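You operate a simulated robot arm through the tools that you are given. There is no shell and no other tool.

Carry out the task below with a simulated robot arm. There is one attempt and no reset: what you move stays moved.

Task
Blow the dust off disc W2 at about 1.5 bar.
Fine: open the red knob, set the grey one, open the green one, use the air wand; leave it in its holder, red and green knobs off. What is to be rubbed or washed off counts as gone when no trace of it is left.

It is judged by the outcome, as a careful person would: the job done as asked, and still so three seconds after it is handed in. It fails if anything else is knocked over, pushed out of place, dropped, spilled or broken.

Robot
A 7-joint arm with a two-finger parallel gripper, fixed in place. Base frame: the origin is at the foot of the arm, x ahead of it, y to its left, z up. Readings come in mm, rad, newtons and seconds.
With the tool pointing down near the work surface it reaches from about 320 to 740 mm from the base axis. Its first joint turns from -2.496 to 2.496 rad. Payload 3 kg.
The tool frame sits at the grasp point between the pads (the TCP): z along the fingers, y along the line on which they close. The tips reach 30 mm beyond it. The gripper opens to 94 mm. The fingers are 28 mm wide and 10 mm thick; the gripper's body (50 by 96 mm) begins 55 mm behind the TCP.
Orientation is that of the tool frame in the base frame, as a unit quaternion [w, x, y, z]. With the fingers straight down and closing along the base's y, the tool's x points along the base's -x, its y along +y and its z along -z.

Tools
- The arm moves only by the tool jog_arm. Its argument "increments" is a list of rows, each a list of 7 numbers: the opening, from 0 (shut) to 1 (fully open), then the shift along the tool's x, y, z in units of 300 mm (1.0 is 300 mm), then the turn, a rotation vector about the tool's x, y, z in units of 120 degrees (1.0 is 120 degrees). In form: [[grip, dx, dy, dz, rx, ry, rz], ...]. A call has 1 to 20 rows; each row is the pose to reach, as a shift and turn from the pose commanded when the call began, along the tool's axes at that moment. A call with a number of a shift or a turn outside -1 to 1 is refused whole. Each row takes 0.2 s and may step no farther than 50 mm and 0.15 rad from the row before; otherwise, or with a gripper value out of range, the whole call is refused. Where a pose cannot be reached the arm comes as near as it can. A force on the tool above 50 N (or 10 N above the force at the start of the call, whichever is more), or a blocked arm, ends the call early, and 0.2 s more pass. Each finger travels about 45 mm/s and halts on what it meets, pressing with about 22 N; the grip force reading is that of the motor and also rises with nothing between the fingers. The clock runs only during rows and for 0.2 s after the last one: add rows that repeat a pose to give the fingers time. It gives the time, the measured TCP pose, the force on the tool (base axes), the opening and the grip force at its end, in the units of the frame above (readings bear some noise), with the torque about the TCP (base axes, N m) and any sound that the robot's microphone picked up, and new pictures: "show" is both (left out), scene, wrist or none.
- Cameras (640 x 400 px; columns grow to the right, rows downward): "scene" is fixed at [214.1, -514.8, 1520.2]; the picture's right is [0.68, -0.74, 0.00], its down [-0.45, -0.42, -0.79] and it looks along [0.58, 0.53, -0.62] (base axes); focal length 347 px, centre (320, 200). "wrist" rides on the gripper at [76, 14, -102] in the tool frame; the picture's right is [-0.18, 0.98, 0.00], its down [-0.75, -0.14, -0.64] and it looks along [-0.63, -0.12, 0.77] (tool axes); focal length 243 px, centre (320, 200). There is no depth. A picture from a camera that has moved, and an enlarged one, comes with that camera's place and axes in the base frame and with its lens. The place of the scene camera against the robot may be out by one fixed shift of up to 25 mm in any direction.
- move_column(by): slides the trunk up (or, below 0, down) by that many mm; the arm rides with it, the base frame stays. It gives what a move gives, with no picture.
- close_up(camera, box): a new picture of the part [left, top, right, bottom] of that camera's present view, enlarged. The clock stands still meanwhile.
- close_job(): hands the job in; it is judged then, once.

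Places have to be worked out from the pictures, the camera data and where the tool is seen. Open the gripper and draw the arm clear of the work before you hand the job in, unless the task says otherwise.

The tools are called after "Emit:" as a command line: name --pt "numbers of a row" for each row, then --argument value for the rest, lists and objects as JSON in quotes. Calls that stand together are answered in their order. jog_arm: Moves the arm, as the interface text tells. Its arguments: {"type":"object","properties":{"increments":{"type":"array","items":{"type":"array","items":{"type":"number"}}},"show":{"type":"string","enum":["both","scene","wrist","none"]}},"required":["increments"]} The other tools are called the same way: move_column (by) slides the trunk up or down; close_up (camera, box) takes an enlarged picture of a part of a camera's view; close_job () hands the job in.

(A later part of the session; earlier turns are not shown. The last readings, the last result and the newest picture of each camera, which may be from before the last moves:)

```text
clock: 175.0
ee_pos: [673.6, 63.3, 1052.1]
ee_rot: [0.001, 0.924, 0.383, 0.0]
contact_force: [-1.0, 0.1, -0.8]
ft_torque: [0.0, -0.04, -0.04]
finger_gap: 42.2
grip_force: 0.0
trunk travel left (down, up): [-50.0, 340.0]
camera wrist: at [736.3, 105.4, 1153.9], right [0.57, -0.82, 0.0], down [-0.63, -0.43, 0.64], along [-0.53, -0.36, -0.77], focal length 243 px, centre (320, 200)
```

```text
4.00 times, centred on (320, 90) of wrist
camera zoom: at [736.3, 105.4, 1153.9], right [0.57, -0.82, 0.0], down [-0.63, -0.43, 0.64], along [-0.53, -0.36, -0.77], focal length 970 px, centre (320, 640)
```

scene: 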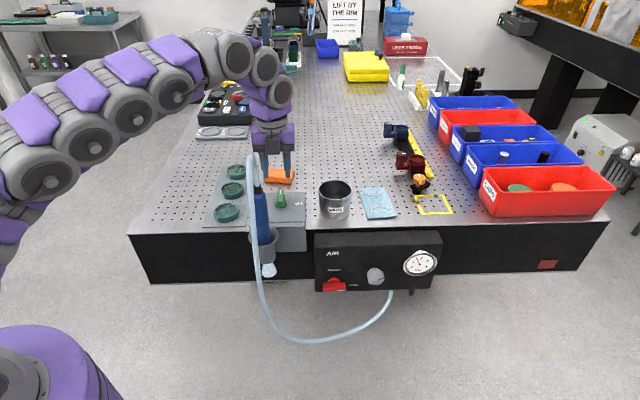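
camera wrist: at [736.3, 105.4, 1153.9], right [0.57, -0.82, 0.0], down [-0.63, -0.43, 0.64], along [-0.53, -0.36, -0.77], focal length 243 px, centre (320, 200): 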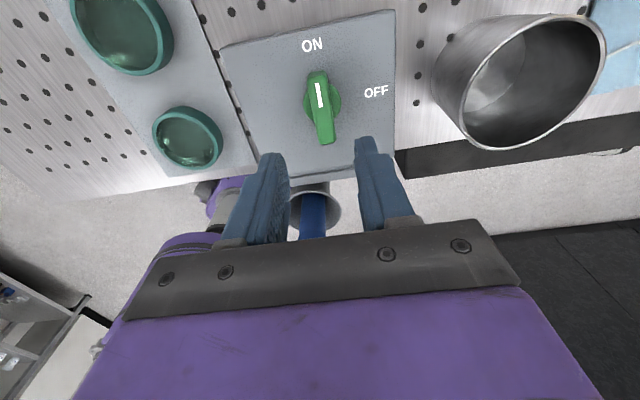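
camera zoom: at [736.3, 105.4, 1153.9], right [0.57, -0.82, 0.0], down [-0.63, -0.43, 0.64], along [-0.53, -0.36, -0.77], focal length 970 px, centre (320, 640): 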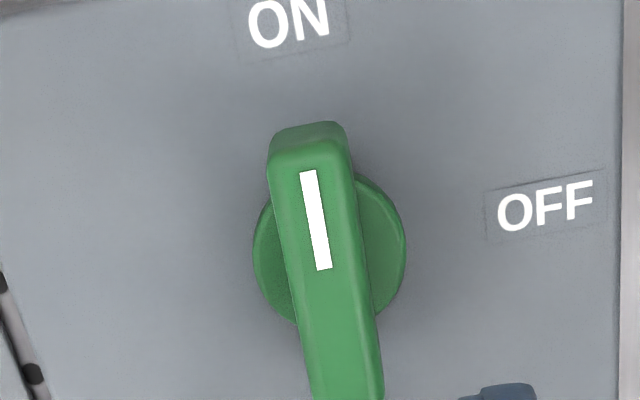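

Knob axis is ~5–6 mm further in V and ~2 mm in U from the tool. I correct and descend to Z≈981, watching for reach flags.

Emit:
jog_arm --pt "0.45 0.0183 0.0077 0.05 0 0 0" --pt "0.45 0.0183 0.0077 0.13 0 0 0" --pt "0.45 0.0183 0.0077 0.2 0 0 0" --pt "0.45 0.0183 0.0077 0.237 0 0 0" --pt "0.45 0.0183 0.0077 0.237 0 0 0" --show "both"

Emit:
close_up --camera "wrist" --box '[220, 40, 460, 190]'

```text
clock: 176.2
ee_pos: [677.4, 65.3, 979.9]
ee_rot: [0.0, 0.923, 0.384, 0.0]
contact_force: [0.4, -0.2, 0.9]
ft_torque: [0.04, 0.05, 0.02]
finger_gap: 42.4
grip_force: 0.1
trunk travel left (down, up): [-50.0, 340.0]
camera wrist: at [740.7, 108.1, 1081.6], right [0.57, -0.82, 0.0], down [-0.63, -0.43, 0.64], along [-0.53, -0.36, -0.77], focal length 243 px, centre (320, 200)
```

scene: 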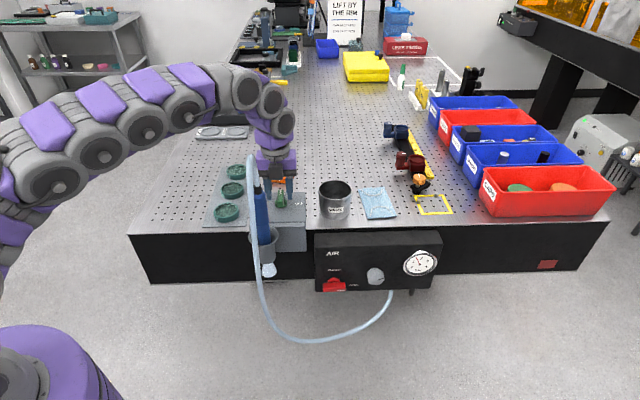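
wrist: 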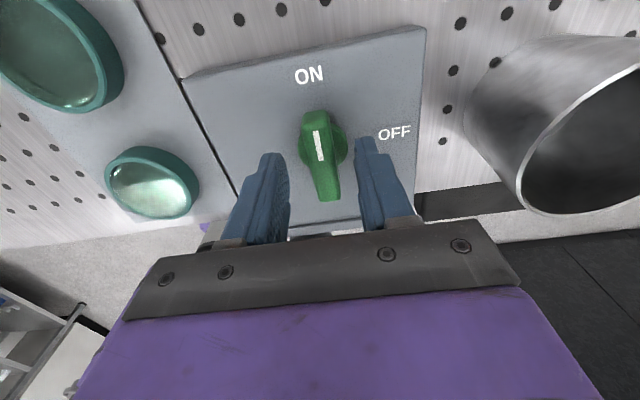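

```text
2.67 times, centred on (340, 115) of wrist
camera zoom: at [740.7, 108.1, 1081.6], right [0.57, -0.82, 0.0], down [-0.63, -0.43, 0.64], along [-0.53, -0.36, -0.77], focal length 647 px, centre (267, 427)
```

zoom: 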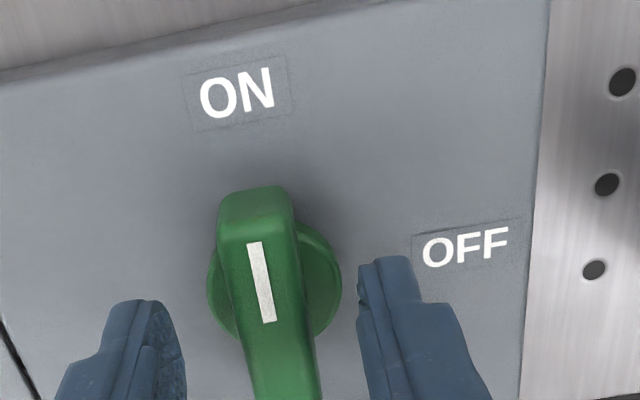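

Reached without flags; the bar is between the fingers. I close on it.

Emit:
jog_arm --pt "0.2 0 0 0 0 0 0" --pt "0.0 0 0 0 0 0 0" --pt "0.0 0 0 0 0 0 0" --pt "0.0 0 0 0 0 0 0" --show "none"

```text
clock: 177.2
ee_pos: [679.3, 63.7, 980.5]
ee_rot: [0.0, 0.923, 0.384, 0.0]
contact_force: [13.4, -4.4, 3.0]
ft_torque: [-0.26, -0.3, -0.08]
finger_gap: 15.9
grip_force: 45.2
trunk travel left (down, up): [-50.0, 340.0]
```

Gripped (15.9 mm). I relieve the small side load and turn clockwise 48° toward OFF.

Emit:
jog_arm --pt "0.0 0.001 0.004 0 0 0 0" --pt "0.0 0.001 0.004 0 0 0 0.05" --pt "0.0 0.001 0.004 0 0 0 0.1" --pt "0.0 0.001 0.004 0 0 0 0.15" --pt "0.0 0.001 0.004 0 0 0 0.2" --pt "0.0 0.001 0.004 0 0 0 0.25" --pt "0.0 0.001 0.004 0 0 0 0.3" --pt "0.0 0.001 0.004 0 0 0 0.35" --pt "0.0 0.001 0.004 0 0 0 0.4" --show "both"

```text
clock: 179.2
ee_pos: [677.4, 63.5, 980.0]
ee_rot: [0.0, 1.0, -0.026, -0.002]
contact_force: [-16.4, -3.0, -19.2]
ft_torque: [-0.05, 0.21, -0.06]
finger_gap: 15.8
grip_force: 45.1
trunk travel left (down, up): [-50.0, 340.0]
camera wrist: at [754.1, 44.5, 1081.4], right [-0.23, -0.97, 0.0], down [-0.74, 0.18, 0.65], along [-0.63, 0.15, -0.76], focal length 243 px, centre (320, 200)
```

scene: 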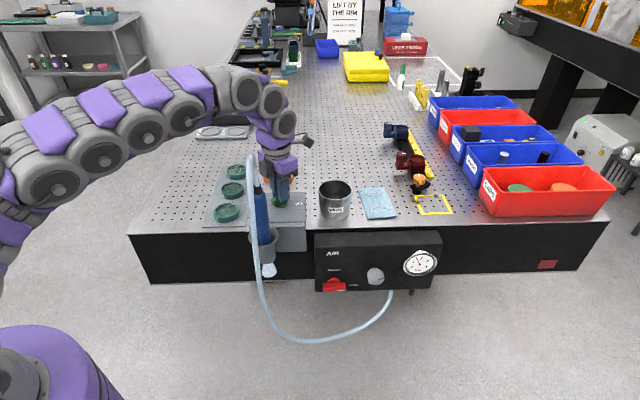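
wrist: 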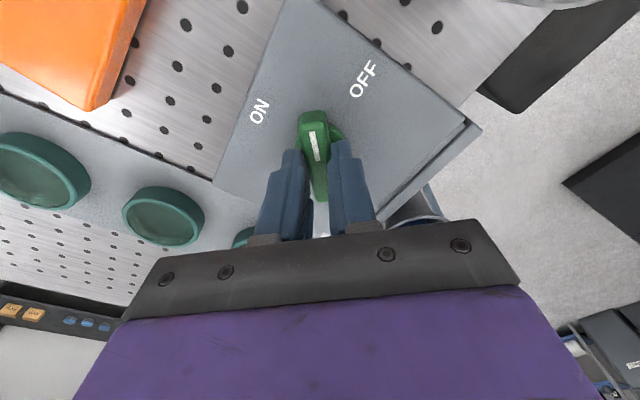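

The bar follows. I finish the remaining ~42° to OFF.

Emit:
jog_arm --pt "0.0 0 0 0 0 0 0.05" --pt "0.0 0 0 0 0 0 0.1" --pt "0.0 0 0 0 0 0 0.15" --pt "0.0 0 0 0 0 0 0.2" --pt "0.0 0 0 0 0 0 0.25" --pt "0.0 0 0 0 0 0 0.3" --pt "0.0 0 0 0 0 0 0.35" --pt "0.0 0 0 0 0 0 0.36" --pt "0.0 0 0 0 0 0 0.36" --show "both"

Emit:
close_up --camera "scene" --box '[200, 150, 330, 290]'

```text
clock: 180.8
ee_pos: [678.8, 64.3, 979.9]
ee_rot: [0.002, 0.928, -0.373, -0.002]
contact_force: [4.6, -1.0, -14.8]
ft_torque: [-0.24, -0.56, -0.04]
finger_gap: 16.0
grip_force: 45.1
trunk travel left (down, up): [-50.0, 340.0]
stopped in row 8: the force on the tool passed its limit at 51 N (the readings are from after the stop); the commanded pose is now the measured one
camera wrist: at [723.9, -0.5, 1081.8], right [-0.81, -0.58, 0.01], down [-0.44, 0.62, 0.64], along [-0.38, 0.52, -0.77], focal length 243 px, centre (320, 200)
```

scene: 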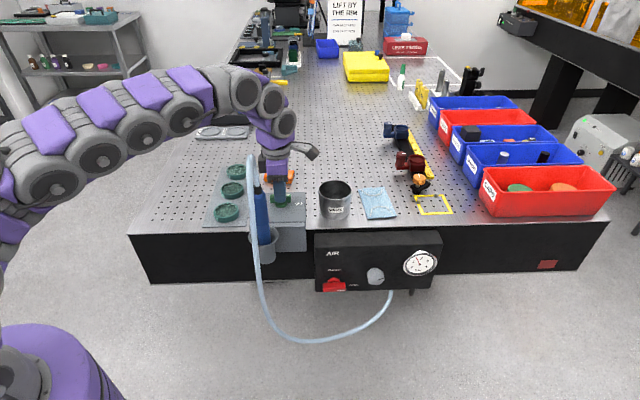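
wrist: 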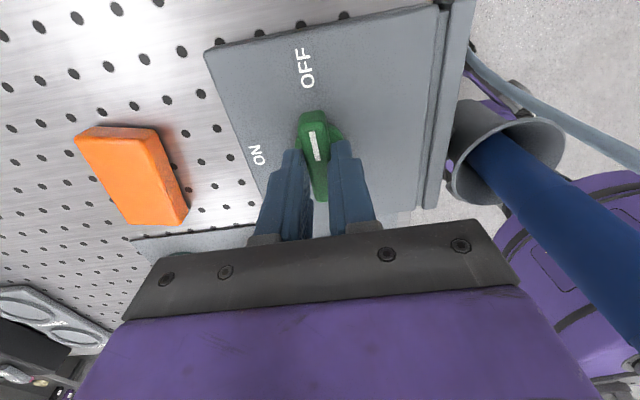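

```text
2.86 times, centred on (265, 220) of scene
camera zoom: at [214.1, -514.8, 1520.2], right [0.68, -0.74, 0.0], down [-0.45, -0.42, -0.79], along [0.58, 0.53, -0.62], focal length 992 px, centre (477, 143)
```

zoom: 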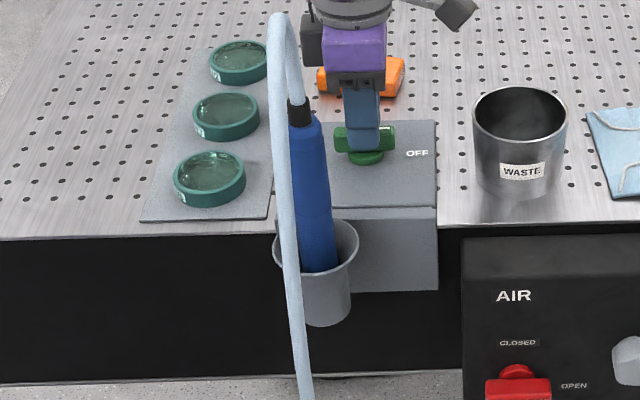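

The bar hit its OFF stop and the jet has vanished from beneath the holder. I release and rise.

Emit:
jog_arm --pt "0.2 0 0 0 0 0 0" --pt "0.45 0 0 0 0 0 0" --pt "0.45 0 0 0 0 0 0" --pt "0.45 0 0 -0.1 0 0 0" --pt "0.45 0 0 -0.25 0 0 0" --pt "0.45 0 0 -0.4 0 0 0" --pt "0.45 0 0 -0.55 0 0 0" --show "both"

Emit:
close_up --camera "wrist" --box '[220, 20, 460, 190]'

Emit:
close_up --camera "scene" --box '[200, 150, 330, 290]'

```text
clock: 182.4
ee_pos: [666.6, 60.2, 1141.9]
ee_rot: [0.0, 0.928, -0.372, 0.001]
contact_force: [-0.7, 0.1, -0.7]
ft_torque: [0.01, -0.01, 0.0]
finger_gap: 42.2
grip_force: 0.1
out of reach, approached as far as the arm can: row 6, 7
trunk travel left (down, up): [-50.0, 340.0]
camera wrist: at [710.9, -3.9, 1242.8], right [-0.81, -0.58, 0.0], down [-0.45, 0.62, 0.64], along [-0.37, 0.52, -0.77], focal length 243 px, centre (320, 200)
```

scene: 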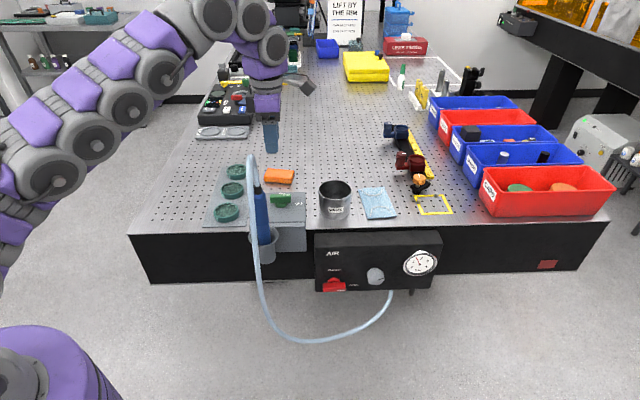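
wrist: 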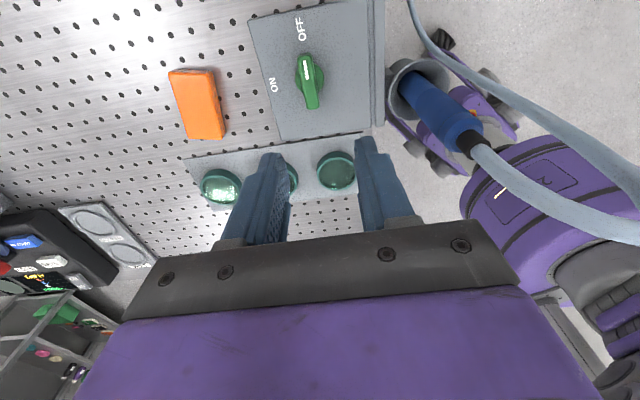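

```text
2.35 times, centred on (340, 105) of wrist
camera zoom: at [710.9, -3.9, 1242.8], right [-0.81, -0.58, 0.0], down [-0.45, 0.62, 0.64], along [-0.37, 0.52, -0.77], focal length 571 px, centre (273, 424)
```

zoom: 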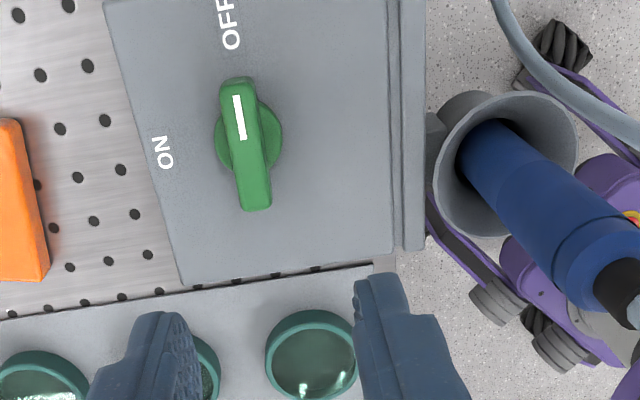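

```text
2.86 times, centred on (265, 220) of scene
camera zoom: at [214.1, -514.8, 1520.2], right [0.68, -0.74, 0.0], down [-0.45, -0.42, -0.79], along [0.58, 0.53, -0.62], focal length 992 px, centre (477, 143)
```

zoom: 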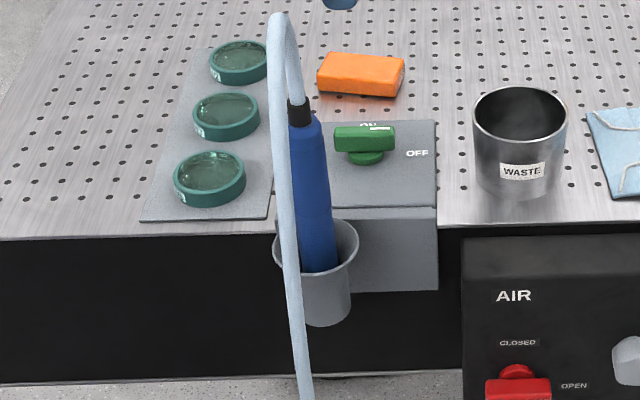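

Green points at OFF. Next is closing red: the present orientation tips directly into the needed one. I go around the wand's right side to the front of the bench at Z≈1140.

Emit:
jog_arm --pt "0.45 0.08 0.09 0 0 0 0" --pt "0.45 0.16 0.18 0 0 0 0" --pt "0.45 0.24 0.28 0 0 0 0" --pt "0.45 0.31 0.38 0 0 0 0" --pt "0.45 0.37 0.49 0 0 0 0" --pt "0.45 0.42 0.61 0 0 0 0" --pt "0.45 0.44 0.73 0 0 0 0" --pt "0.45 0.44 0.85 0 0 0 0" --pt "0.45 0.44 0.95 0 0 0 0" --show "both"

```text
clock: 184.4
ee_pos: [562.3, -237.5, 1144.7]
ee_rot: [-0.001, 0.928, -0.374, -0.001]
contact_force: [0.1, -0.2, 0.2]
ft_torque: [-0.01, 0.0, -0.03]
finger_gap: 42.2
grip_force: 0.0
trunk travel left (down, up): [-50.0, 340.0]
camera wrist: at [606.4, -302.7, 1245.6], right [-0.81, -0.58, 0.0], down [-0.45, 0.62, 0.64], along [-0.38, 0.52, -0.77], focal length 243 px, centre (320, 200)
```

scene: 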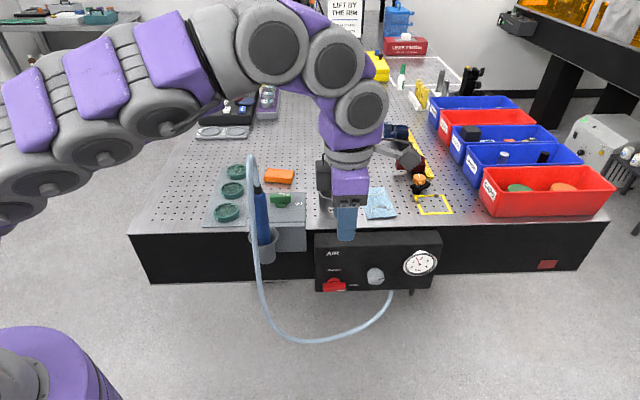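
wrist: 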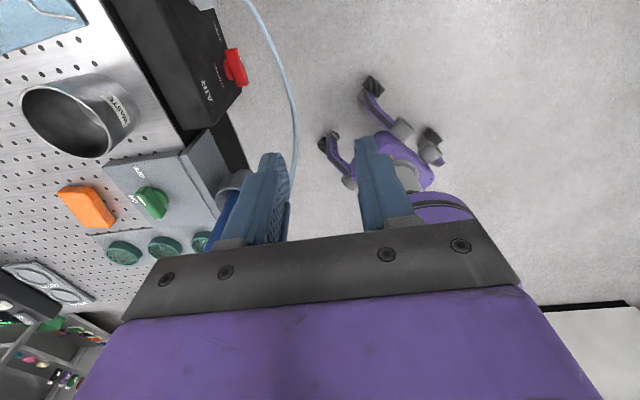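

In front of the bench now. I tilt about the tool x by +90° to point horizontally at the panel, fingers closing vertically.

Emit:
jog_arm --pt "0.45 0 0 0 0.0625 0 0" --pt "0.45 0 0 0 0.125 0 0" --pt "0.45 0 0 0 0.1875 0 0" --pt "0.45 0 0 0 0.25 0 0" --pt "0.45 0 0 0 0.3125 0 0" --pt "0.45 0 0 0 0.375 0 0" --pt "0.45 0 0 0 0.4375 0 0" --pt "0.45 0 0 0 0.5 0 0" --pt "0.45 0 0 0 0.5625 0 0" --pt "0.45 0 0 0 0.625 0 0" --pt "0.45 0 0 0 0.6875 0 0" --pt "0.45 0 0 0 0.75 0 0" --show "both"

```text
clock: 187.0
ee_pos: [541.9, -216.5, 1157.4]
ee_rot: [-0.402, 0.835, -0.338, 0.165]
contact_force: [-0.3, 0.0, 0.0]
ft_torque: [0.0, 0.0, 0.03]
finger_gap: 42.0
grip_force: 0.1
out of reach, approached as far as the arm can: row 7, 8, 9, 10, 11, 12
trunk travel left (down, up): [-50.0, 340.0]
camera wrist: at [532.7, -333.7, 1208.5], right [-0.56, -0.31, -0.77], down [-0.83, 0.23, 0.51], along [0.02, 0.92, -0.39], focal length 243 px, centre (320, 200)
```

scene: 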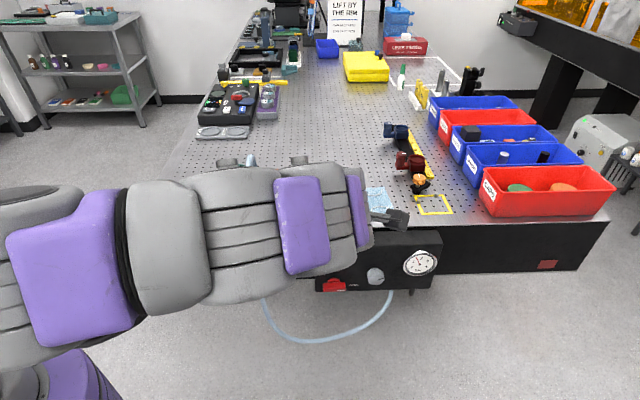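
wrist: 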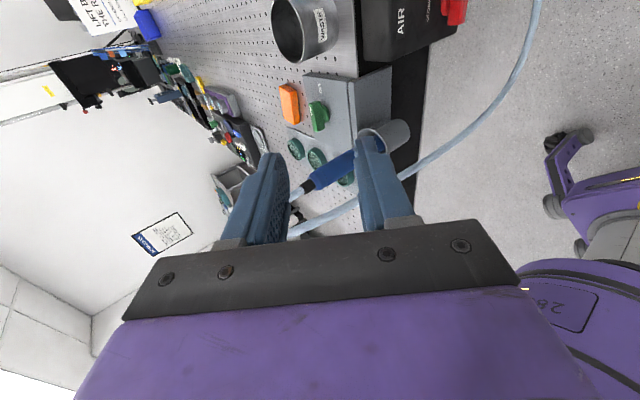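

The tilt stalls half-way at a wrist limit. I instead turn to the plain horizontal, camera-on-top orientation (used before at the panel), which unwinds the roll.

Emit:
jog_arm --pt "0.45 0 0 0 0.0205 0.0213 -0.0596" --pt "0.45 0 0 0 0.041 0.0426 -0.1192" --pt "0.45 0 0 0 0.0616 0.0639 -0.1789" --pt "0.45 0 0 0 0.0821 0.0852 -0.2385" --pt "0.45 0 0 0 0.1026 0.1065 -0.2981" --pt "0.45 0 0 0 0.1232 0.1278 -0.3577" --pt "0.45 0 0 0 0.1437 0.1491 -0.4173" --pt "0.45 0 0 0 0.1642 0.1704 -0.4769" --pt "0.45 0 0 0 0.1847 0.1917 -0.5366" --pt "0.45 0 0 0 0.2053 0.213 -0.5962" --pt "0.45 0 0 0 0.2258 0.2343 -0.6558" --pt "0.45 0 0 0 0.2463 0.2556 -0.7154" --show "both"

```text
clock: 189.6
ee_pos: [461.4, -126.1, 1150.8]
ee_rot: [-0.217, 0.842, 0.176, 0.461]
contact_force: [-0.3, -0.5, -0.3]
ft_torque: [0.02, 0.01, -0.02]
finger_gap: 42.2
grip_force: 0.1
out of reach, approached as far as the arm can: row 1, 2, 3, 4, 5, 6, 7, 8, 9, 10, 11, 12
trunk travel left (down, up): [-50.0, 340.0]
camera wrist: at [435.3, -187.1, 1261.2], right [0.39, -0.85, -0.36], down [-0.91, -0.29, -0.31], along [0.16, 0.44, -0.88], focal length 243 px, centre (320, 200)
```

scene: 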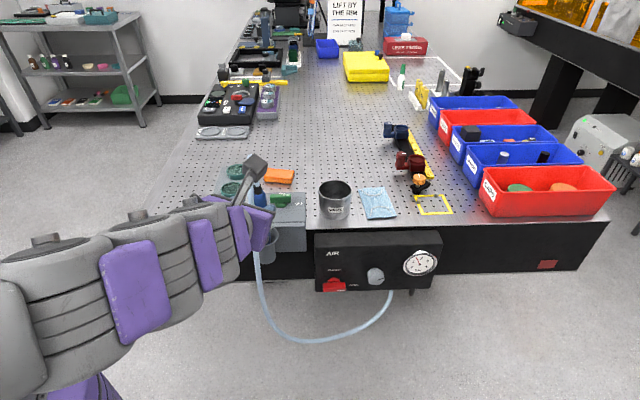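
wrist: 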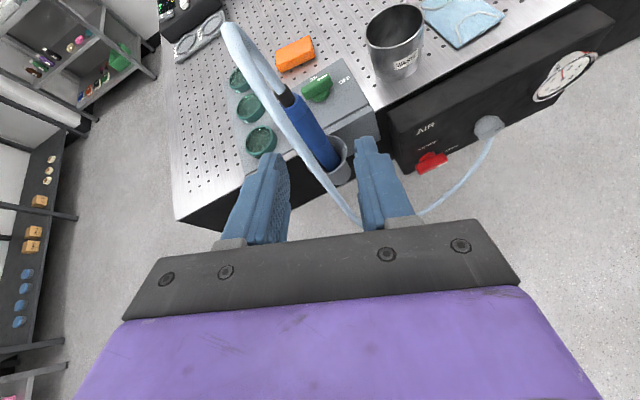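

The posture is still wound the other way and drifted to (461,-126,1151), pitch -29°. I go back to tool-down (which was unrestricted for this roll) while moving right, away from the hose.

Emit:
jog_arm --pt "0.45 0.01 0.04 0.002 0 -0.051 0" --pt "0.45 0.021 0.079 0.004 0 -0.102 0" --pt "0.45 0.031 0.118 0.006 0 -0.153 0" --pt "0.45 0.042 0.158 0.008 0 -0.204 0" --pt "0.45 0.052 0.197 0.01 0 -0.255 0" --pt "0.45 0.063 0.237 0.011 0 -0.307 0" --pt "0.45 0.073 0.276 0.013 0 -0.358 0" --pt "0.45 0.084 0.316 0.015 0 -0.409 0" --pt "0.45 0.095 0.355 0.017 0 -0.46 0" --pt "0.45 0.105 0.395 0.019 0 -0.511 0" --pt "0.45 0.105 0.395 0.019 0 -0.511 0" --show "both"

```text
clock: 192.0
ee_pos: [534.7, -223.4, 1153.8]
ee_rot: [-0.098, 0.96, 0.262, -0.033]
contact_force: [0.6, -0.6, 0.6]
ft_torque: [0.01, 0.03, -0.05]
finger_gap: 42.2
grip_force: 0.1
trunk travel left (down, up): [-50.0, 340.0]
camera wrist: at [617.9, -215.0, 1248.8], right [0.33, -0.92, -0.2], down [-0.65, -0.37, 0.67], along [-0.69, -0.09, -0.72], focal length 243 px, centre (320, 200)
```

scene: 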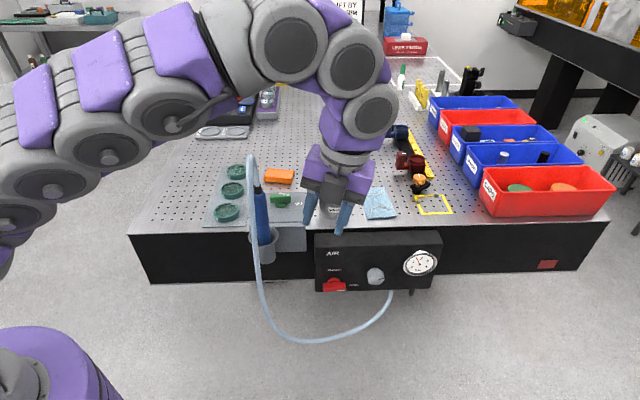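
wrist: 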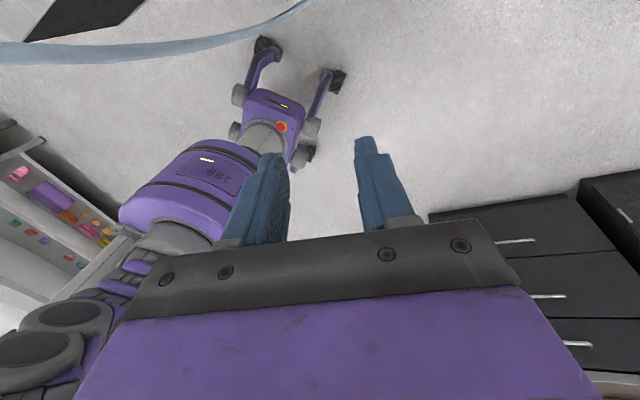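

No flags here. I level the tool, then roll to the left-camera orientation from which the gripper can tip up the other way round.

Emit:
jog_arm --pt "0.45 0 0 0 -0.05 0.003 0" --pt "0.45 0 0 0 -0.0988 0.0058 0" --pt "0.45 0 0 0 -0.0988 0.0058 0" --show "none"

Emit:
jog_arm --pt "0.45 0 0 0 0 0 -0.0625" --pt "0.45 0 0 0 0 0 -0.125" --pt "0.45 0 0 0 0 0 -0.1875" --pt "0.45 0 0 0 0 0 -0.25" --pt "0.45 0 0 0 0 0 -0.3125" --pt "0.45 0 0 0 0 0 -0.375" --pt "0.45 0 0 0 0 0 -0.4375" --pt "0.45 0 0 0 0 0 -0.5" --pt "0.45 0 0 0 0 0 -0.5625" --pt "0.45 0 0 0 0 0 -0.625" --pt "0.45 0 0 0 0 0 -0.6875" --pt "0.45 0 0 0 0 0 -0.75" --pt "0.45 0 0 0 0 0 -0.81" --pt "0.45 0 0 0 0 0 -0.87" --pt "0.45 0 0 0 0 0 -0.87" --show "none"

```text
clock: 192.8
ee_pos: [535.1, -222.6, 1153.8]
ee_rot: [0.001, 0.965, 0.264, 0.0]
contact_force: [0.0, 0.1, -0.6]
ft_torque: [-0.01, 0.02, -0.01]
finger_gap: 42.2
grip_force: 0.1
trunk travel left (down, up): [-50.0, 340.0]
```

```text
clock: 196.0
ee_pos: [533.1, -222.2, 1153.2]
ee_rot: [0.001, 0.384, 0.923, 0.0]
contact_force: [-0.4, -0.2, 0.0]
ft_torque: [0.01, 0.0, -0.03]
finger_gap: 42.3
grip_force: 0.1
trunk travel left (down, up): [-50.0, 340.0]
```

Reached cleanly. Now I tip the tool up to horizontal with a -90° turn about its x.

Emit:
jog_arm --pt "0.45 0 0 0 -0.0625 0 0" --pt "0.45 0 0 0 -0.125 0 0" --pt "0.45 0 0 0 -0.1875 0 0" --pt "0.45 0 0 0 -0.25 0 0" --pt "0.45 0 0 0 -0.3125 0 0" --pt "0.45 0 0 0 -0.375 0 0" --pt "0.45 0 0 0 -0.4375 0 0" --pt "0.45 0 0 0 -0.5 0 0" --pt "0.45 0 0 0 -0.5625 0 0" --pt "0.45 0 0 0 -0.625 0 0" --pt "0.45 0 0 0 -0.6875 0 0" --pt "0.45 0 0 0 -0.75 0 0" --show "both"

```text
clock: 198.6
ee_pos: [532.8, -218.3, 1156.6]
ee_rot: [0.17, 0.346, 0.828, 0.406]
contact_force: [0.9, -0.9, 1.3]
ft_torque: [-0.05, -0.01, 0.0]
finger_gap: 42.6
grip_force: 0.0
out of reach, approached as far as the arm can: row 7, 8, 9, 10, 11, 12
trunk travel left (down, up): [-50.0, 340.0]
camera wrist: at [426.9, -214.9, 1229.9], right [0.56, 0.29, 0.78], down [0.11, -0.95, 0.28], along [0.82, -0.08, -0.56], focal length 243 px, centre (320, 200)
```

scene: 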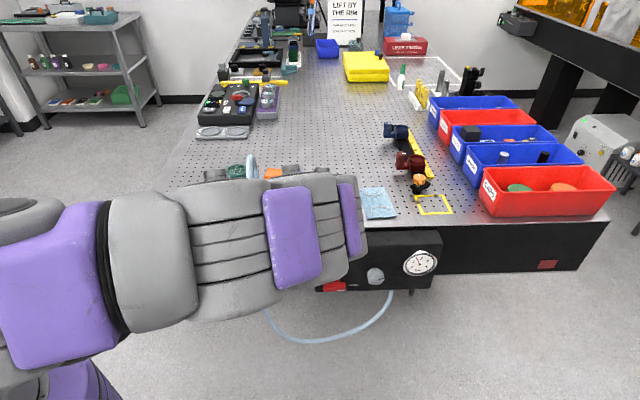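
wrist: 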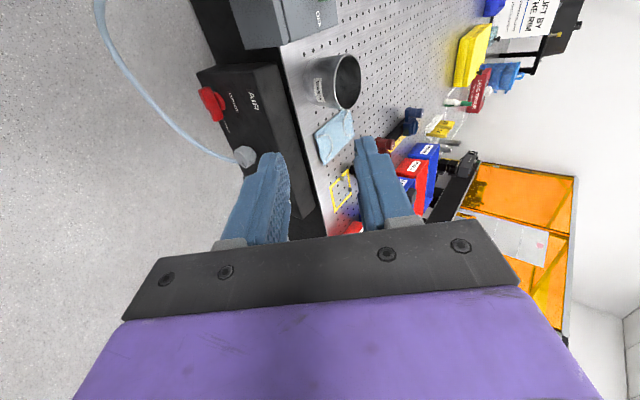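

The tilt stops at the same angle either way, so it's the arm's height rather than the roll. I move down 200 mm in front of the bench (as when I first worked the panel) and then continue tilting.

Emit:
jog_arm --pt "0.45 -0.022 -0.088 0.068 0 0 0" --pt "0.45 -0.044 -0.176 0.136 0 0 0" --pt "0.45 -0.066 -0.264 0.204 0 0 0" --pt "0.45 -0.089 -0.351 0.271 0 0 0" --pt "0.45 -0.111 -0.439 0.339 0 0 0" --pt "0.45 -0.133 -0.527 0.407 0 0 0" --pt "0.45 -0.133 -0.527 0.407 0 0 0" --show "scene"

```text
clock: 200.2
ee_pos: [527.2, -160.7, 1029.2]
ee_rot: [0.164, 0.371, 0.832, 0.379]
contact_force: [0.3, -0.6, 0.0]
ft_torque: [0.04, -0.02, 0.01]
finger_gap: 42.4
grip_force: 0.1
out of reach, approached as far as the arm can: row 1, 2, 3, 4, 5, 6, 7
trunk travel left (down, up): [-50.0, 340.0]
```

scene: 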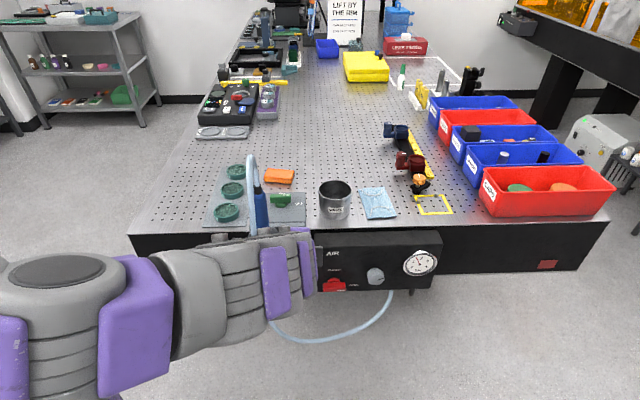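

The wrist seems wound by the way I last tipped the tool. I return to tool-down while moving to about (600,-218,1120), from where I'll tip the tool up in the radial plane and then yaw toward the panel.

Emit:
jog_arm --pt "0.45 -0.038 0.033 -0.02 0.051 0 0" --pt "0.45 -0.076 0.066 -0.04 0.102 -0.001 0" --pt "0.45 -0.113 0.099 -0.061 0.152 -0.001 0" --pt "0.45 -0.151 0.132 -0.081 0.203 -0.002 0" --pt "0.45 -0.189 0.166 -0.101 0.254 -0.002 0" --pt "0.45 -0.227 0.199 -0.121 0.305 -0.003 0" --pt "0.45 -0.264 0.232 -0.142 0.355 -0.003 0" --pt "0.45 -0.302 0.265 -0.162 0.406 -0.004 0" --pt "0.45 -0.302 0.265 -0.162 0.406 -0.004 0" --show "scene"

```text
clock: 202.2
ee_pos: [607.7, -222.5, 1117.9]
ee_rot: [-0.001, 0.408, 0.913, 0.001]
contact_force: [0.2, -0.9, -0.2]
ft_torque: [-0.01, 0.01, -0.02]
finger_gap: 42.4
grip_force: 0.0
trunk travel left (down, up): [-50.0, 340.0]
```

scene: 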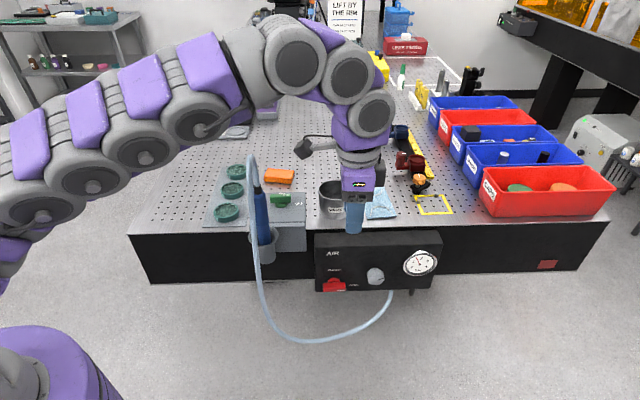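

Tool-down, no flags. I roll clockwise ~152° so the camera side faces radially outward.

Emit:
jog_arm --pt "0.45 0 0 0 0 0 0.0635" --pt "0.45 0 0 0 0 0 0.127" --pt "0.45 0 0 0 0 0 0.19" --pt "0.45 0 0 0 0 0 0.254" --pt "0.45 0 0 0 0 0 0.317" --pt "0.45 0 0 0 0 0 0.381" --pt "0.45 0 0 0 0 0 0.444" --pt "0.45 0 0 0 0 0 0.508" --pt "0.45 0 0 0 0 0 0.571" --pt "0.45 0 0 0 0 0 0.635" --show "none"

Emit:
jog_arm --pt "0.45 0 0 0 0 0 0.063" --pt "0.45 0 0 0 0 0 0.126" --pt "0.45 0 0 0 0 0 0.189" --pt "0.45 0 0 0 0 0 0.252" --pt "0.45 0 0 0 0 0 0.315" --pt "0.45 0 0 0 0 0 0.378" --pt "0.45 0 0 0 0 0 0.441" --pt "0.45 0 0 0 0 0 0.504" --pt "0.45 0 0 0 0 0 0.567" --pt "0.45 0 0 0 0 0 0.63" --show "none"

```text
clock: 204.4
ee_pos: [608.7, -223.0, 1120.3]
ee_rot: [0.0, 0.885, 0.467, 0.001]
contact_force: [0.2, 0.3, -0.4]
ft_torque: [0.03, -0.01, 0.02]
finger_gap: 42.3
grip_force: 0.0
trunk travel left (down, up): [-50.0, 340.0]
```

```text
clock: 206.6
ee_pos: [609.8, -222.5, 1118.1]
ee_rot: [-0.001, 0.985, -0.173, 0.001]
contact_force: [-0.6, 0.5, 0.9]
ft_torque: [0.02, 0.0, 0.0]
finger_gap: 42.3
grip_force: 0.1
trunk travel left (down, up): [-50.0, 340.0]
```

Radial alignment reached. I now tip the tool up to horizontal in the radial plane, moving out 30 mm.

Emit:
jog_arm --pt "0.45 0.01 0 0 0 0.0625 0" --pt "0.45 0.02 0 0 0 0.125 0" --pt "0.45 0.03 0 0 0 0.1875 0" --pt "0.45 0.04 0 0 0 0.25 0" --pt "0.45 0.05 0 0 0 0.3125 0" --pt "0.45 0.06 0 0 0 0.375 0" --pt "0.45 0.07 0 0 0 0.4375 0" --pt "0.45 0.08 0 0 0 0.5 0" --pt "0.45 0.09 0 0 0 0.5625 0" --pt "0.45 0.1 0 0 0 0.625 0" --pt "0.45 0.1 0 0 0 0.6875 0" --pt "0.45 0.1 0 0 0 0.75 0" --show "both"

```text
clock: 209.2
ee_pos: [637.8, -233.3, 1118.9]
ee_rot: [0.12, 0.696, -0.124, 0.697]
contact_force: [0.0, -0.4, -0.6]
ft_torque: [-0.02, 0.02, -0.01]
finger_gap: 42.1
grip_force: 0.0
trunk travel left (down, up): [-50.0, 340.0]
camera wrist: at [535.0, -213.7, 1193.8], right [-0.33, -0.92, -0.19], down [-0.55, 0.35, -0.75], along [0.76, -0.15, -0.63], focal length 243 px, centre (320, 200)
```

scene: 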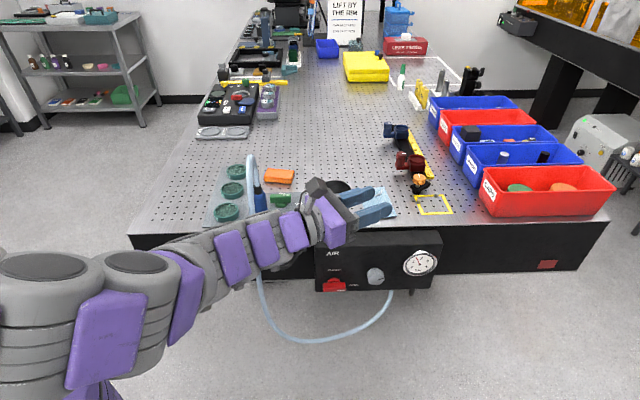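
wrist: 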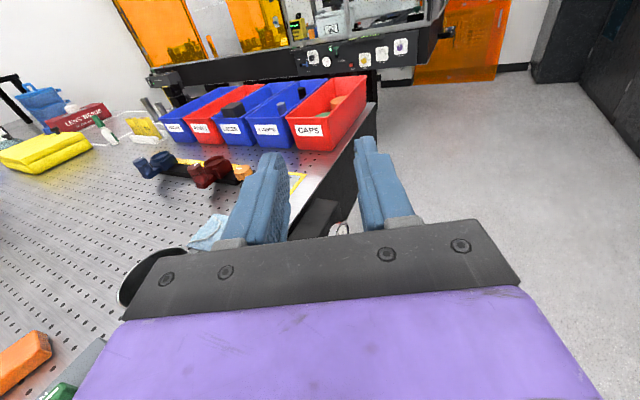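

Horizontal with no flags. Now I yaw +65° counter-clockwise to face the panel squarely.

Emit:
jog_arm --pt "0.45 0 0 0 0.06 0 0" --pt "0.45 0 0 0 0.12 0 0" --pt "0.45 0 0 0 0.18 0 0" --pt "0.45 0 0 0 0.24 0 0" --pt "0.45 0 0 0 0.3 0 0" --pt "0.45 0 0 0 0.36 0 0" --pt "0.45 0 0 0 0.42 0 0" --pt "0.45 0 0 0 0.48 0 0" --pt "0.45 0 0 0 0.541 0 0" --pt "0.45 0 0 0 0.541 0 0" --show "both"

```text
clock: 211.4
ee_pos: [638.7, -233.5, 1119.2]
ee_rot: [-0.012, 0.707, 0.01, 0.707]
contact_force: [-0.4, -0.1, -0.3]
ft_torque: [0.0, 0.04, 0.0]
finger_gap: 42.2
grip_force: 0.2
out of reach, approached as far as the arm can: row 4, 5, 6, 7, 8, 9, 10
trunk travel left (down, up): [-50.0, 340.0]
camera wrist: at [534.8, -252.8, 1194.1], right [0.03, -0.98, -0.19], down [-0.65, 0.12, -0.75], along [0.76, 0.14, -0.63], focal length 243 px, centre (320, 200)
```

scene: 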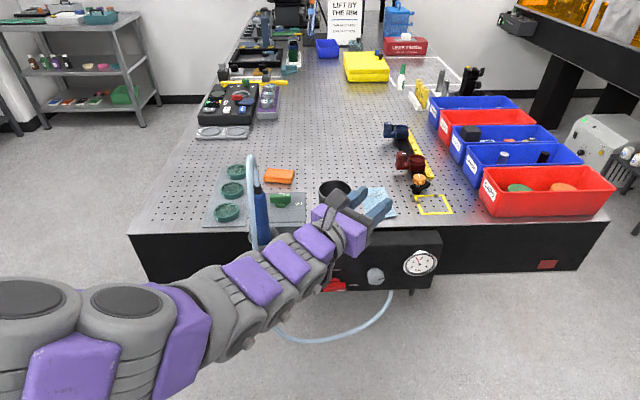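
wrist: 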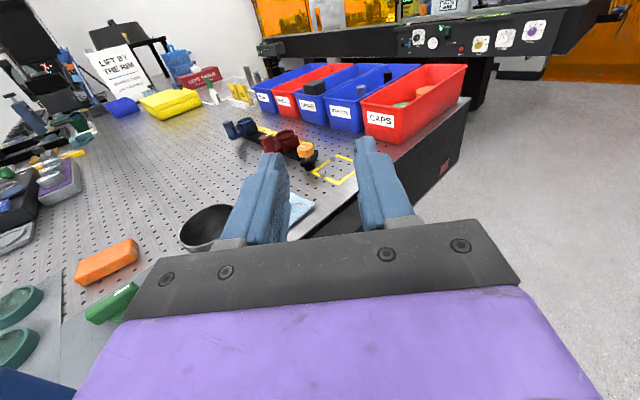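

The forearm and tool are exactly aligned here (a singular pose), which blocks the yaw. I pitch the tool up 25° to get off it, then yaw left around it.

Emit:
jog_arm --pt "0.45 0 0 0 0 0.052 0" --pt "0.45 0 0 0 0 0.104 0" --pt "0.45 0 0 0 0 0.156 0" --pt "0.45 0 0 0 0 0.208 0" --pt "0.45 0 0 0 0 0.208 0" --show "scene"

```text
clock: 212.6
ee_pos: [638.0, -233.8, 1119.3]
ee_rot: [-0.013, 0.537, 0.007, 0.844]
contact_force: [-0.1, 0.5, -0.5]
ft_torque: [0.03, -0.02, -0.01]
finger_gap: 42.2
grip_force: 0.1
trunk travel left (down, up): [-50.0, 340.0]
```

scene: 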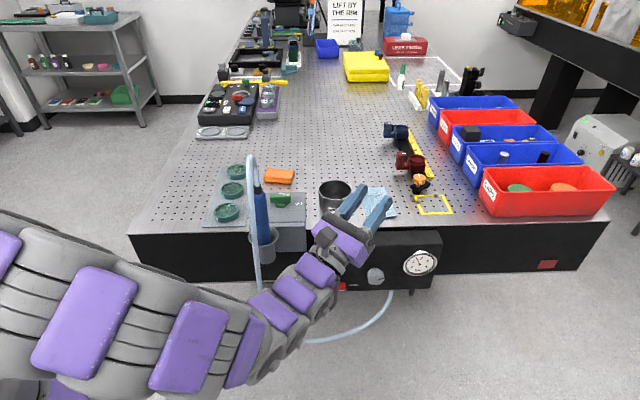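

No flags at pitch +25°. Now I yaw left 44° about the vertical.

Emit:
jog_arm --pt "0.45 0 0 0 0.048 0 0.022" --pt "0.45 0 0 0 0.096 0 0.045" --pt "0.45 0 0 0 0.144 0 0.067" --pt "0.45 0 0 0 0.192 0 0.089" --pt "0.45 0 0 0 0.24 0 0.112" --pt "0.45 0 0 0 0.288 0 0.134" --pt "0.45 0 0 0 0.33 0 0.154" --pt "0.45 0 0 0 0.33 0 0.154" --show "scene"

```text
clock: 214.4
ee_pos: [506.1, -85.3, 1020.9]
ee_rot: [-0.301, 0.502, 0.19, 0.788]
contact_force: [-0.3, -0.3, -0.1]
ft_torque: [0.03, -0.03, 0.02]
finger_gap: 42.4
grip_force: 0.0
out of reach, approached as far as the arm can: row 1, 2, 3, 4, 5, 6, 7, 8
trunk travel left (down, up): [-50.0, 340.0]
```

scene: 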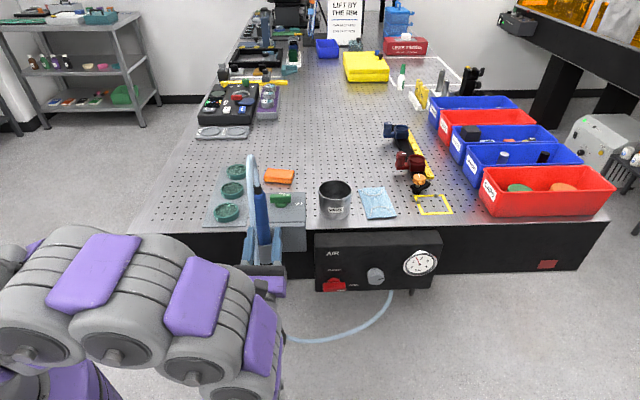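

The orientation is reached (yaw 42°, pitch +25°) but the hand drifted in front of the wand. I stop and check nothing was touched.

Emit:
close_up --camera "scene" --box '[200, 150, 330, 290]'

Emit:
close_up --camera "wrist" --box '[0, 0, 640, 400]'

```text
2.86 times, centred on (265, 220) of scene
camera zoom: at [214.1, -514.8, 1520.2], right [0.68, -0.74, 0.0], down [-0.45, -0.42, -0.79], along [0.58, 0.53, -0.62], focal length 992 px, centre (477, 143)
```

zoom: 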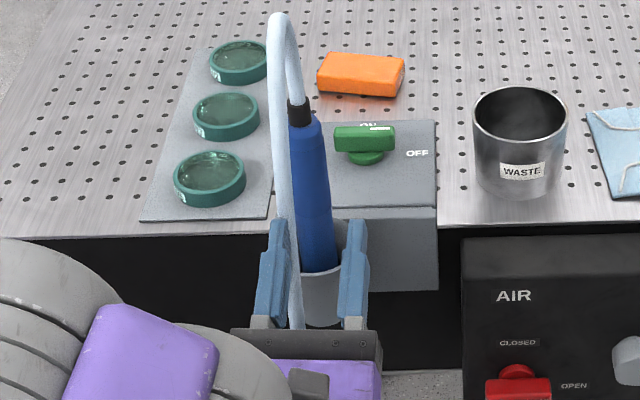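

```text
1.00 times, centred on (320, 200) of wrist (not enlarged: the box is as wide or as high as the picture)
camera zoom: at [420.4, -180.4, 1045.7], right [0.71, -0.68, -0.17], down [-0.29, -0.07, -0.95], along [0.64, 0.73, -0.25], focal length 243 px, centre (320, 200)
```

zoom: 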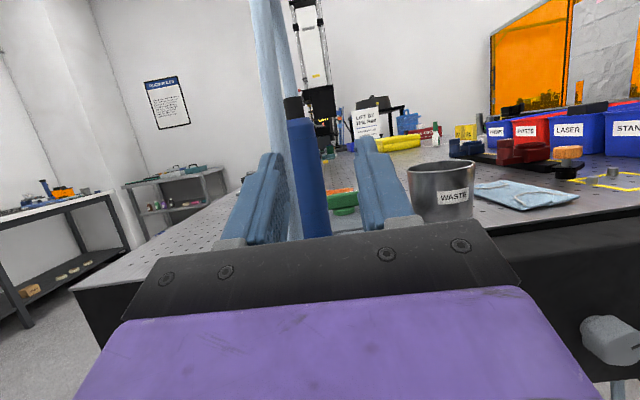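

Nothing was touched — the wand stands as before and the hose doesn't interact with the gripper. I bring the pitch back toward level while drawing back from the wand.

Emit:
jog_arm --pt "0.45 0.014 0.002 -0.03 0 -0.052 0" --pt "0.45 0.028 0.004 -0.06 0 -0.104 0" --pt "0.45 0.042 0.006 -0.09 0 -0.156 0" --pt "0.45 0.056 0.008 -0.121 0 -0.208 0" --show "both"

```text
clock: 215.4
ee_pos: [475.2, -94.4, 981.6]
ee_rot: [-0.26, 0.624, 0.24, 0.696]
contact_force: [0.0, -0.8, 0.2]
ft_torque: [-0.04, -0.03, -0.02]
finger_gap: 42.2
grip_force: 0.1
out of reach, approached as far as the arm can: row 1, 2, 3, 4
trunk travel left (down, up): [-50.0, 340.0]
camera wrist: at [399.8, -178.1, 1045.6], right [0.67, -0.73, -0.17], down [-0.51, -0.27, -0.82], along [0.55, 0.63, -0.55], focal length 243 px, centre (320, 200)
```

scene: 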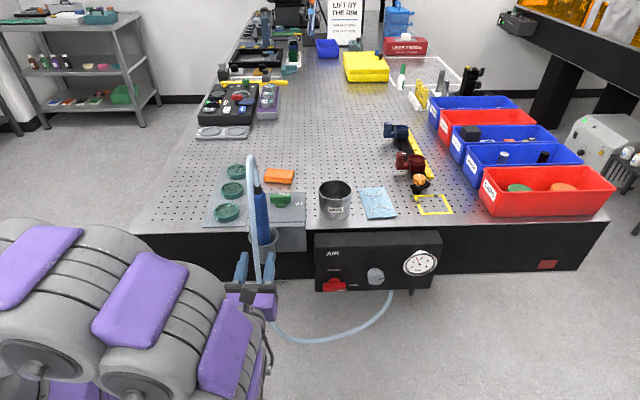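
wrist: 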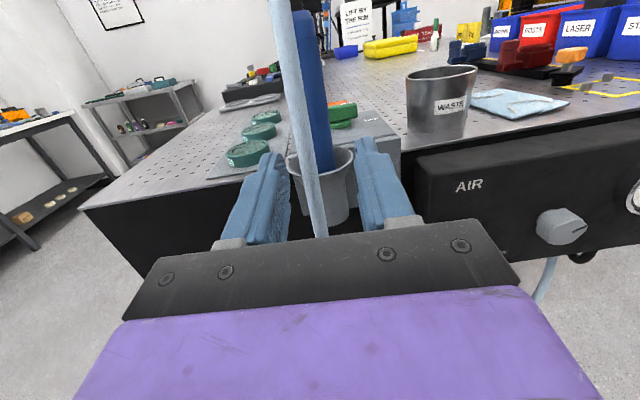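

Now nearly level (pitch 6°, yaw 41.5°) and 127 mm in front of the wand. I try moving right in small steps toward the panel.

Emit:
jog_arm --pt "0.45 -0.001 0.07 0.004 0 0 0" --pt "0.45 -0.002 0.14 0.008 0 0 0" --pt "0.45 -0.003 0.2 0.012 0 0 0" --show "none"

```text
clock: 216.2
ee_pos: [477.3, -100.2, 966.4]
ee_rot: [-0.261, 0.625, 0.239, 0.696]
contact_force: [-0.8, -0.7, -0.2]
ft_torque: [-0.01, -0.02, 0.02]
finger_gap: 42.3
grip_force: 0.0
out of reach, approached as far as the arm can: row 1, 2, 3
trunk travel left (down, up): [-50.0, 340.0]
```

It is still blocked, so I test whether wrist roll is the limiting joint by rolling -60° in place.

Emit:
jog_arm --pt "0.45 0 0 0 0 0 -0.0625" --pt "0.45 0 0 0 0 0 -0.125" --pt "0.45 0 0 0 0 0 -0.1875" --pt "0.45 0 0 0 0 0 -0.25" --pt "0.45 0 0 0 0 0 -0.3125" --pt "0.45 0 0 0 0 0 -0.375" --pt "0.45 0 0 0 0 0 -0.4375" --pt "0.45 0 0 0 0 0 -0.5" --show "none"

Emit:
jog_arm --pt "0.45 0.03 0.02 0 0 0 0" --pt "0.45 0.06 0.04 0 0 0 0" --show "none"

```text
clock: 218.0
ee_pos: [478.8, -99.0, 967.4]
ee_rot: [0.125, 0.42, 0.52, 0.733]
contact_force: [0.0, 0.0, -0.3]
ft_torque: [-0.03, -0.03, -0.02]
finger_gap: 42.2
grip_force: 0.1
trunk travel left (down, up): [-50.0, 340.0]
```

```text
clock: 218.6
ee_pos: [470.8, -94.6, 986.4]
ee_rot: [0.124, 0.421, 0.52, 0.733]
contact_force: [0.0, 0.8, -0.9]
ft_torque: [-0.02, 0.01, 0.0]
finger_gap: 42.2
grip_force: 0.1
trunk travel left (down, up): [-50.0, 340.0]
```

Rolling -60° is free, so roll was indeed the limiter. I now try moving right 60 mm with this roll.

Emit:
jog_arm --pt "0.45 -0.058 0.032 0.004 0 0 0" --pt "0.45 -0.116 0.064 0.009 0 0 0" --pt "0.45 -0.175 0.096 0.013 0 0 0" --show "scene"

```text
clock: 219.4
ee_pos: [512.4, -136.1, 985.9]
ee_rot: [0.123, 0.421, 0.52, 0.733]
contact_force: [0.1, -0.5, -0.2]
ft_torque: [0.0, -0.02, -0.01]
finger_gap: 42.5
grip_force: 0.0
trunk travel left (down, up): [-50.0, 340.0]
```

scene: 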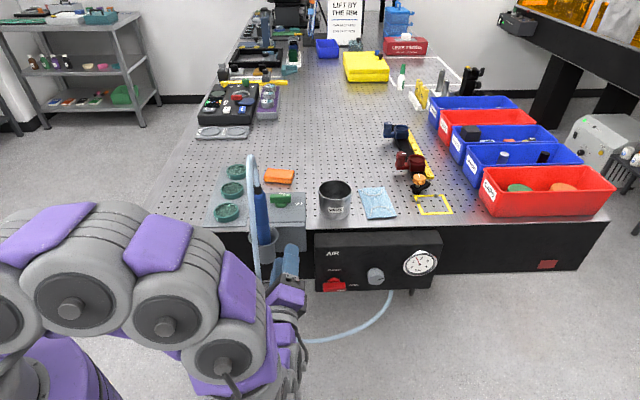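

That works. I now set the exact panel orientation with the camera at the left (fingers closing vertically) and move to in front of the red lever at U≈569, V≈230, Z≈850.

Emit:
jog_arm --pt "0.45 -0.068 -0.025 -0.018 0.0072 0.0021 -0.0302" --pt "0.45 -0.136 -0.05 -0.036 0.0143 0.0042 -0.0605" --pt "0.45 -0.203 -0.075 -0.054 0.0215 0.0062 -0.0907" --pt "0.45 -0.271 -0.1 -0.072 0.0286 0.0083 -0.121" --pt "0.45 -0.339 -0.126 -0.09 0.0358 0.0104 -0.1512" --pt "0.45 -0.407 -0.151 -0.108 0.0429 0.0125 -0.1814" --pt "0.45 -0.474 -0.176 -0.126 0.05 0.0145 -0.2117" --pt "0.45 -0.542 -0.201 -0.144 0.0572 0.0166 -0.2419" --pt "0.45 -0.542 -0.201 -0.144 0.0572 0.0166 -0.2419" --show "both"

```text
clock: 221.4
ee_pos: [565.1, -241.4, 849.8]
ee_rot: [0.269, 0.272, 0.653, 0.654]
contact_force: [0.5, -0.1, 0.9]
ft_torque: [-0.01, -0.01, 0.0]
finger_gap: 42.2
grip_force: 0.1
trunk travel left (down, up): [-50.0, 340.0]
camera wrist: at [438.1, -260.4, 863.4], right [0.13, -0.13, 0.98], down [0.08, -0.99, -0.14], along [0.99, 0.1, -0.12], focal length 243 px, centre (320, 200)
```

scene: 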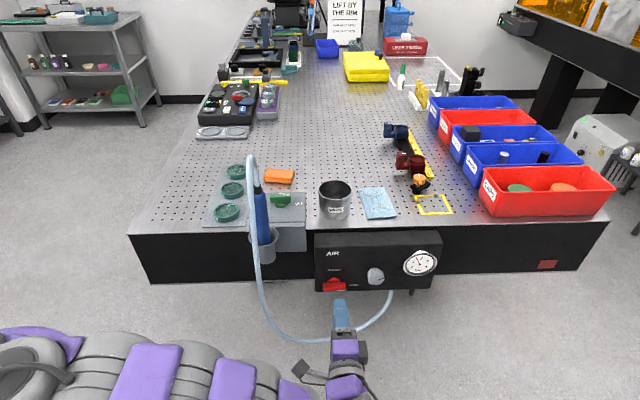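
wrist: 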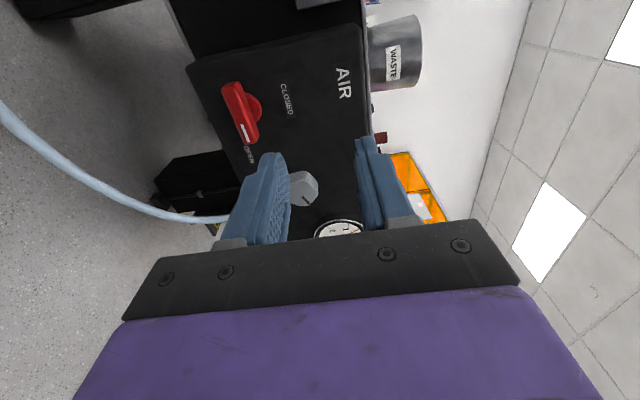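

Reached exactly with no flags. I test here that the further -90° roll (needed to turn the lever) is available.

Emit:
jog_arm --pt "0.45 0 0 0 0 0 -0.0625" --pt "0.45 0 0 0 0 0 -0.125" --pt "0.45 0 0 0 0 0 -0.1875" --pt "0.45 0 0 0 0 0 -0.25" --pt "0.45 0 0 0 0 0 -0.3125" --pt "0.45 0 0 0 0 0 -0.375" --pt "0.45 0 0 0 0 0 -0.4375" --pt "0.45 0 0 0 0 0 -0.5" --pt "0.45 0 0 0 0 0 -0.5625" --pt "0.45 0 0 0 0 0 -0.625" --pt "0.45 0 0 0 0 0 -0.6875" --pt "0.45 0 0 0 0 0 -0.75" --pt "0.45 0 0 0 0 0 -0.79" --show "none"

```text
clock: 224.2
ee_pos: [565.7, -239.5, 850.0]
ee_rot: [0.664, -0.298, 0.641, 0.244]
contact_force: [-0.1, -0.1, -0.6]
ft_torque: [0.01, -0.01, -0.01]
finger_gap: 42.2
grip_force: 0.0
trunk travel left (down, up): [-50.0, 340.0]
```

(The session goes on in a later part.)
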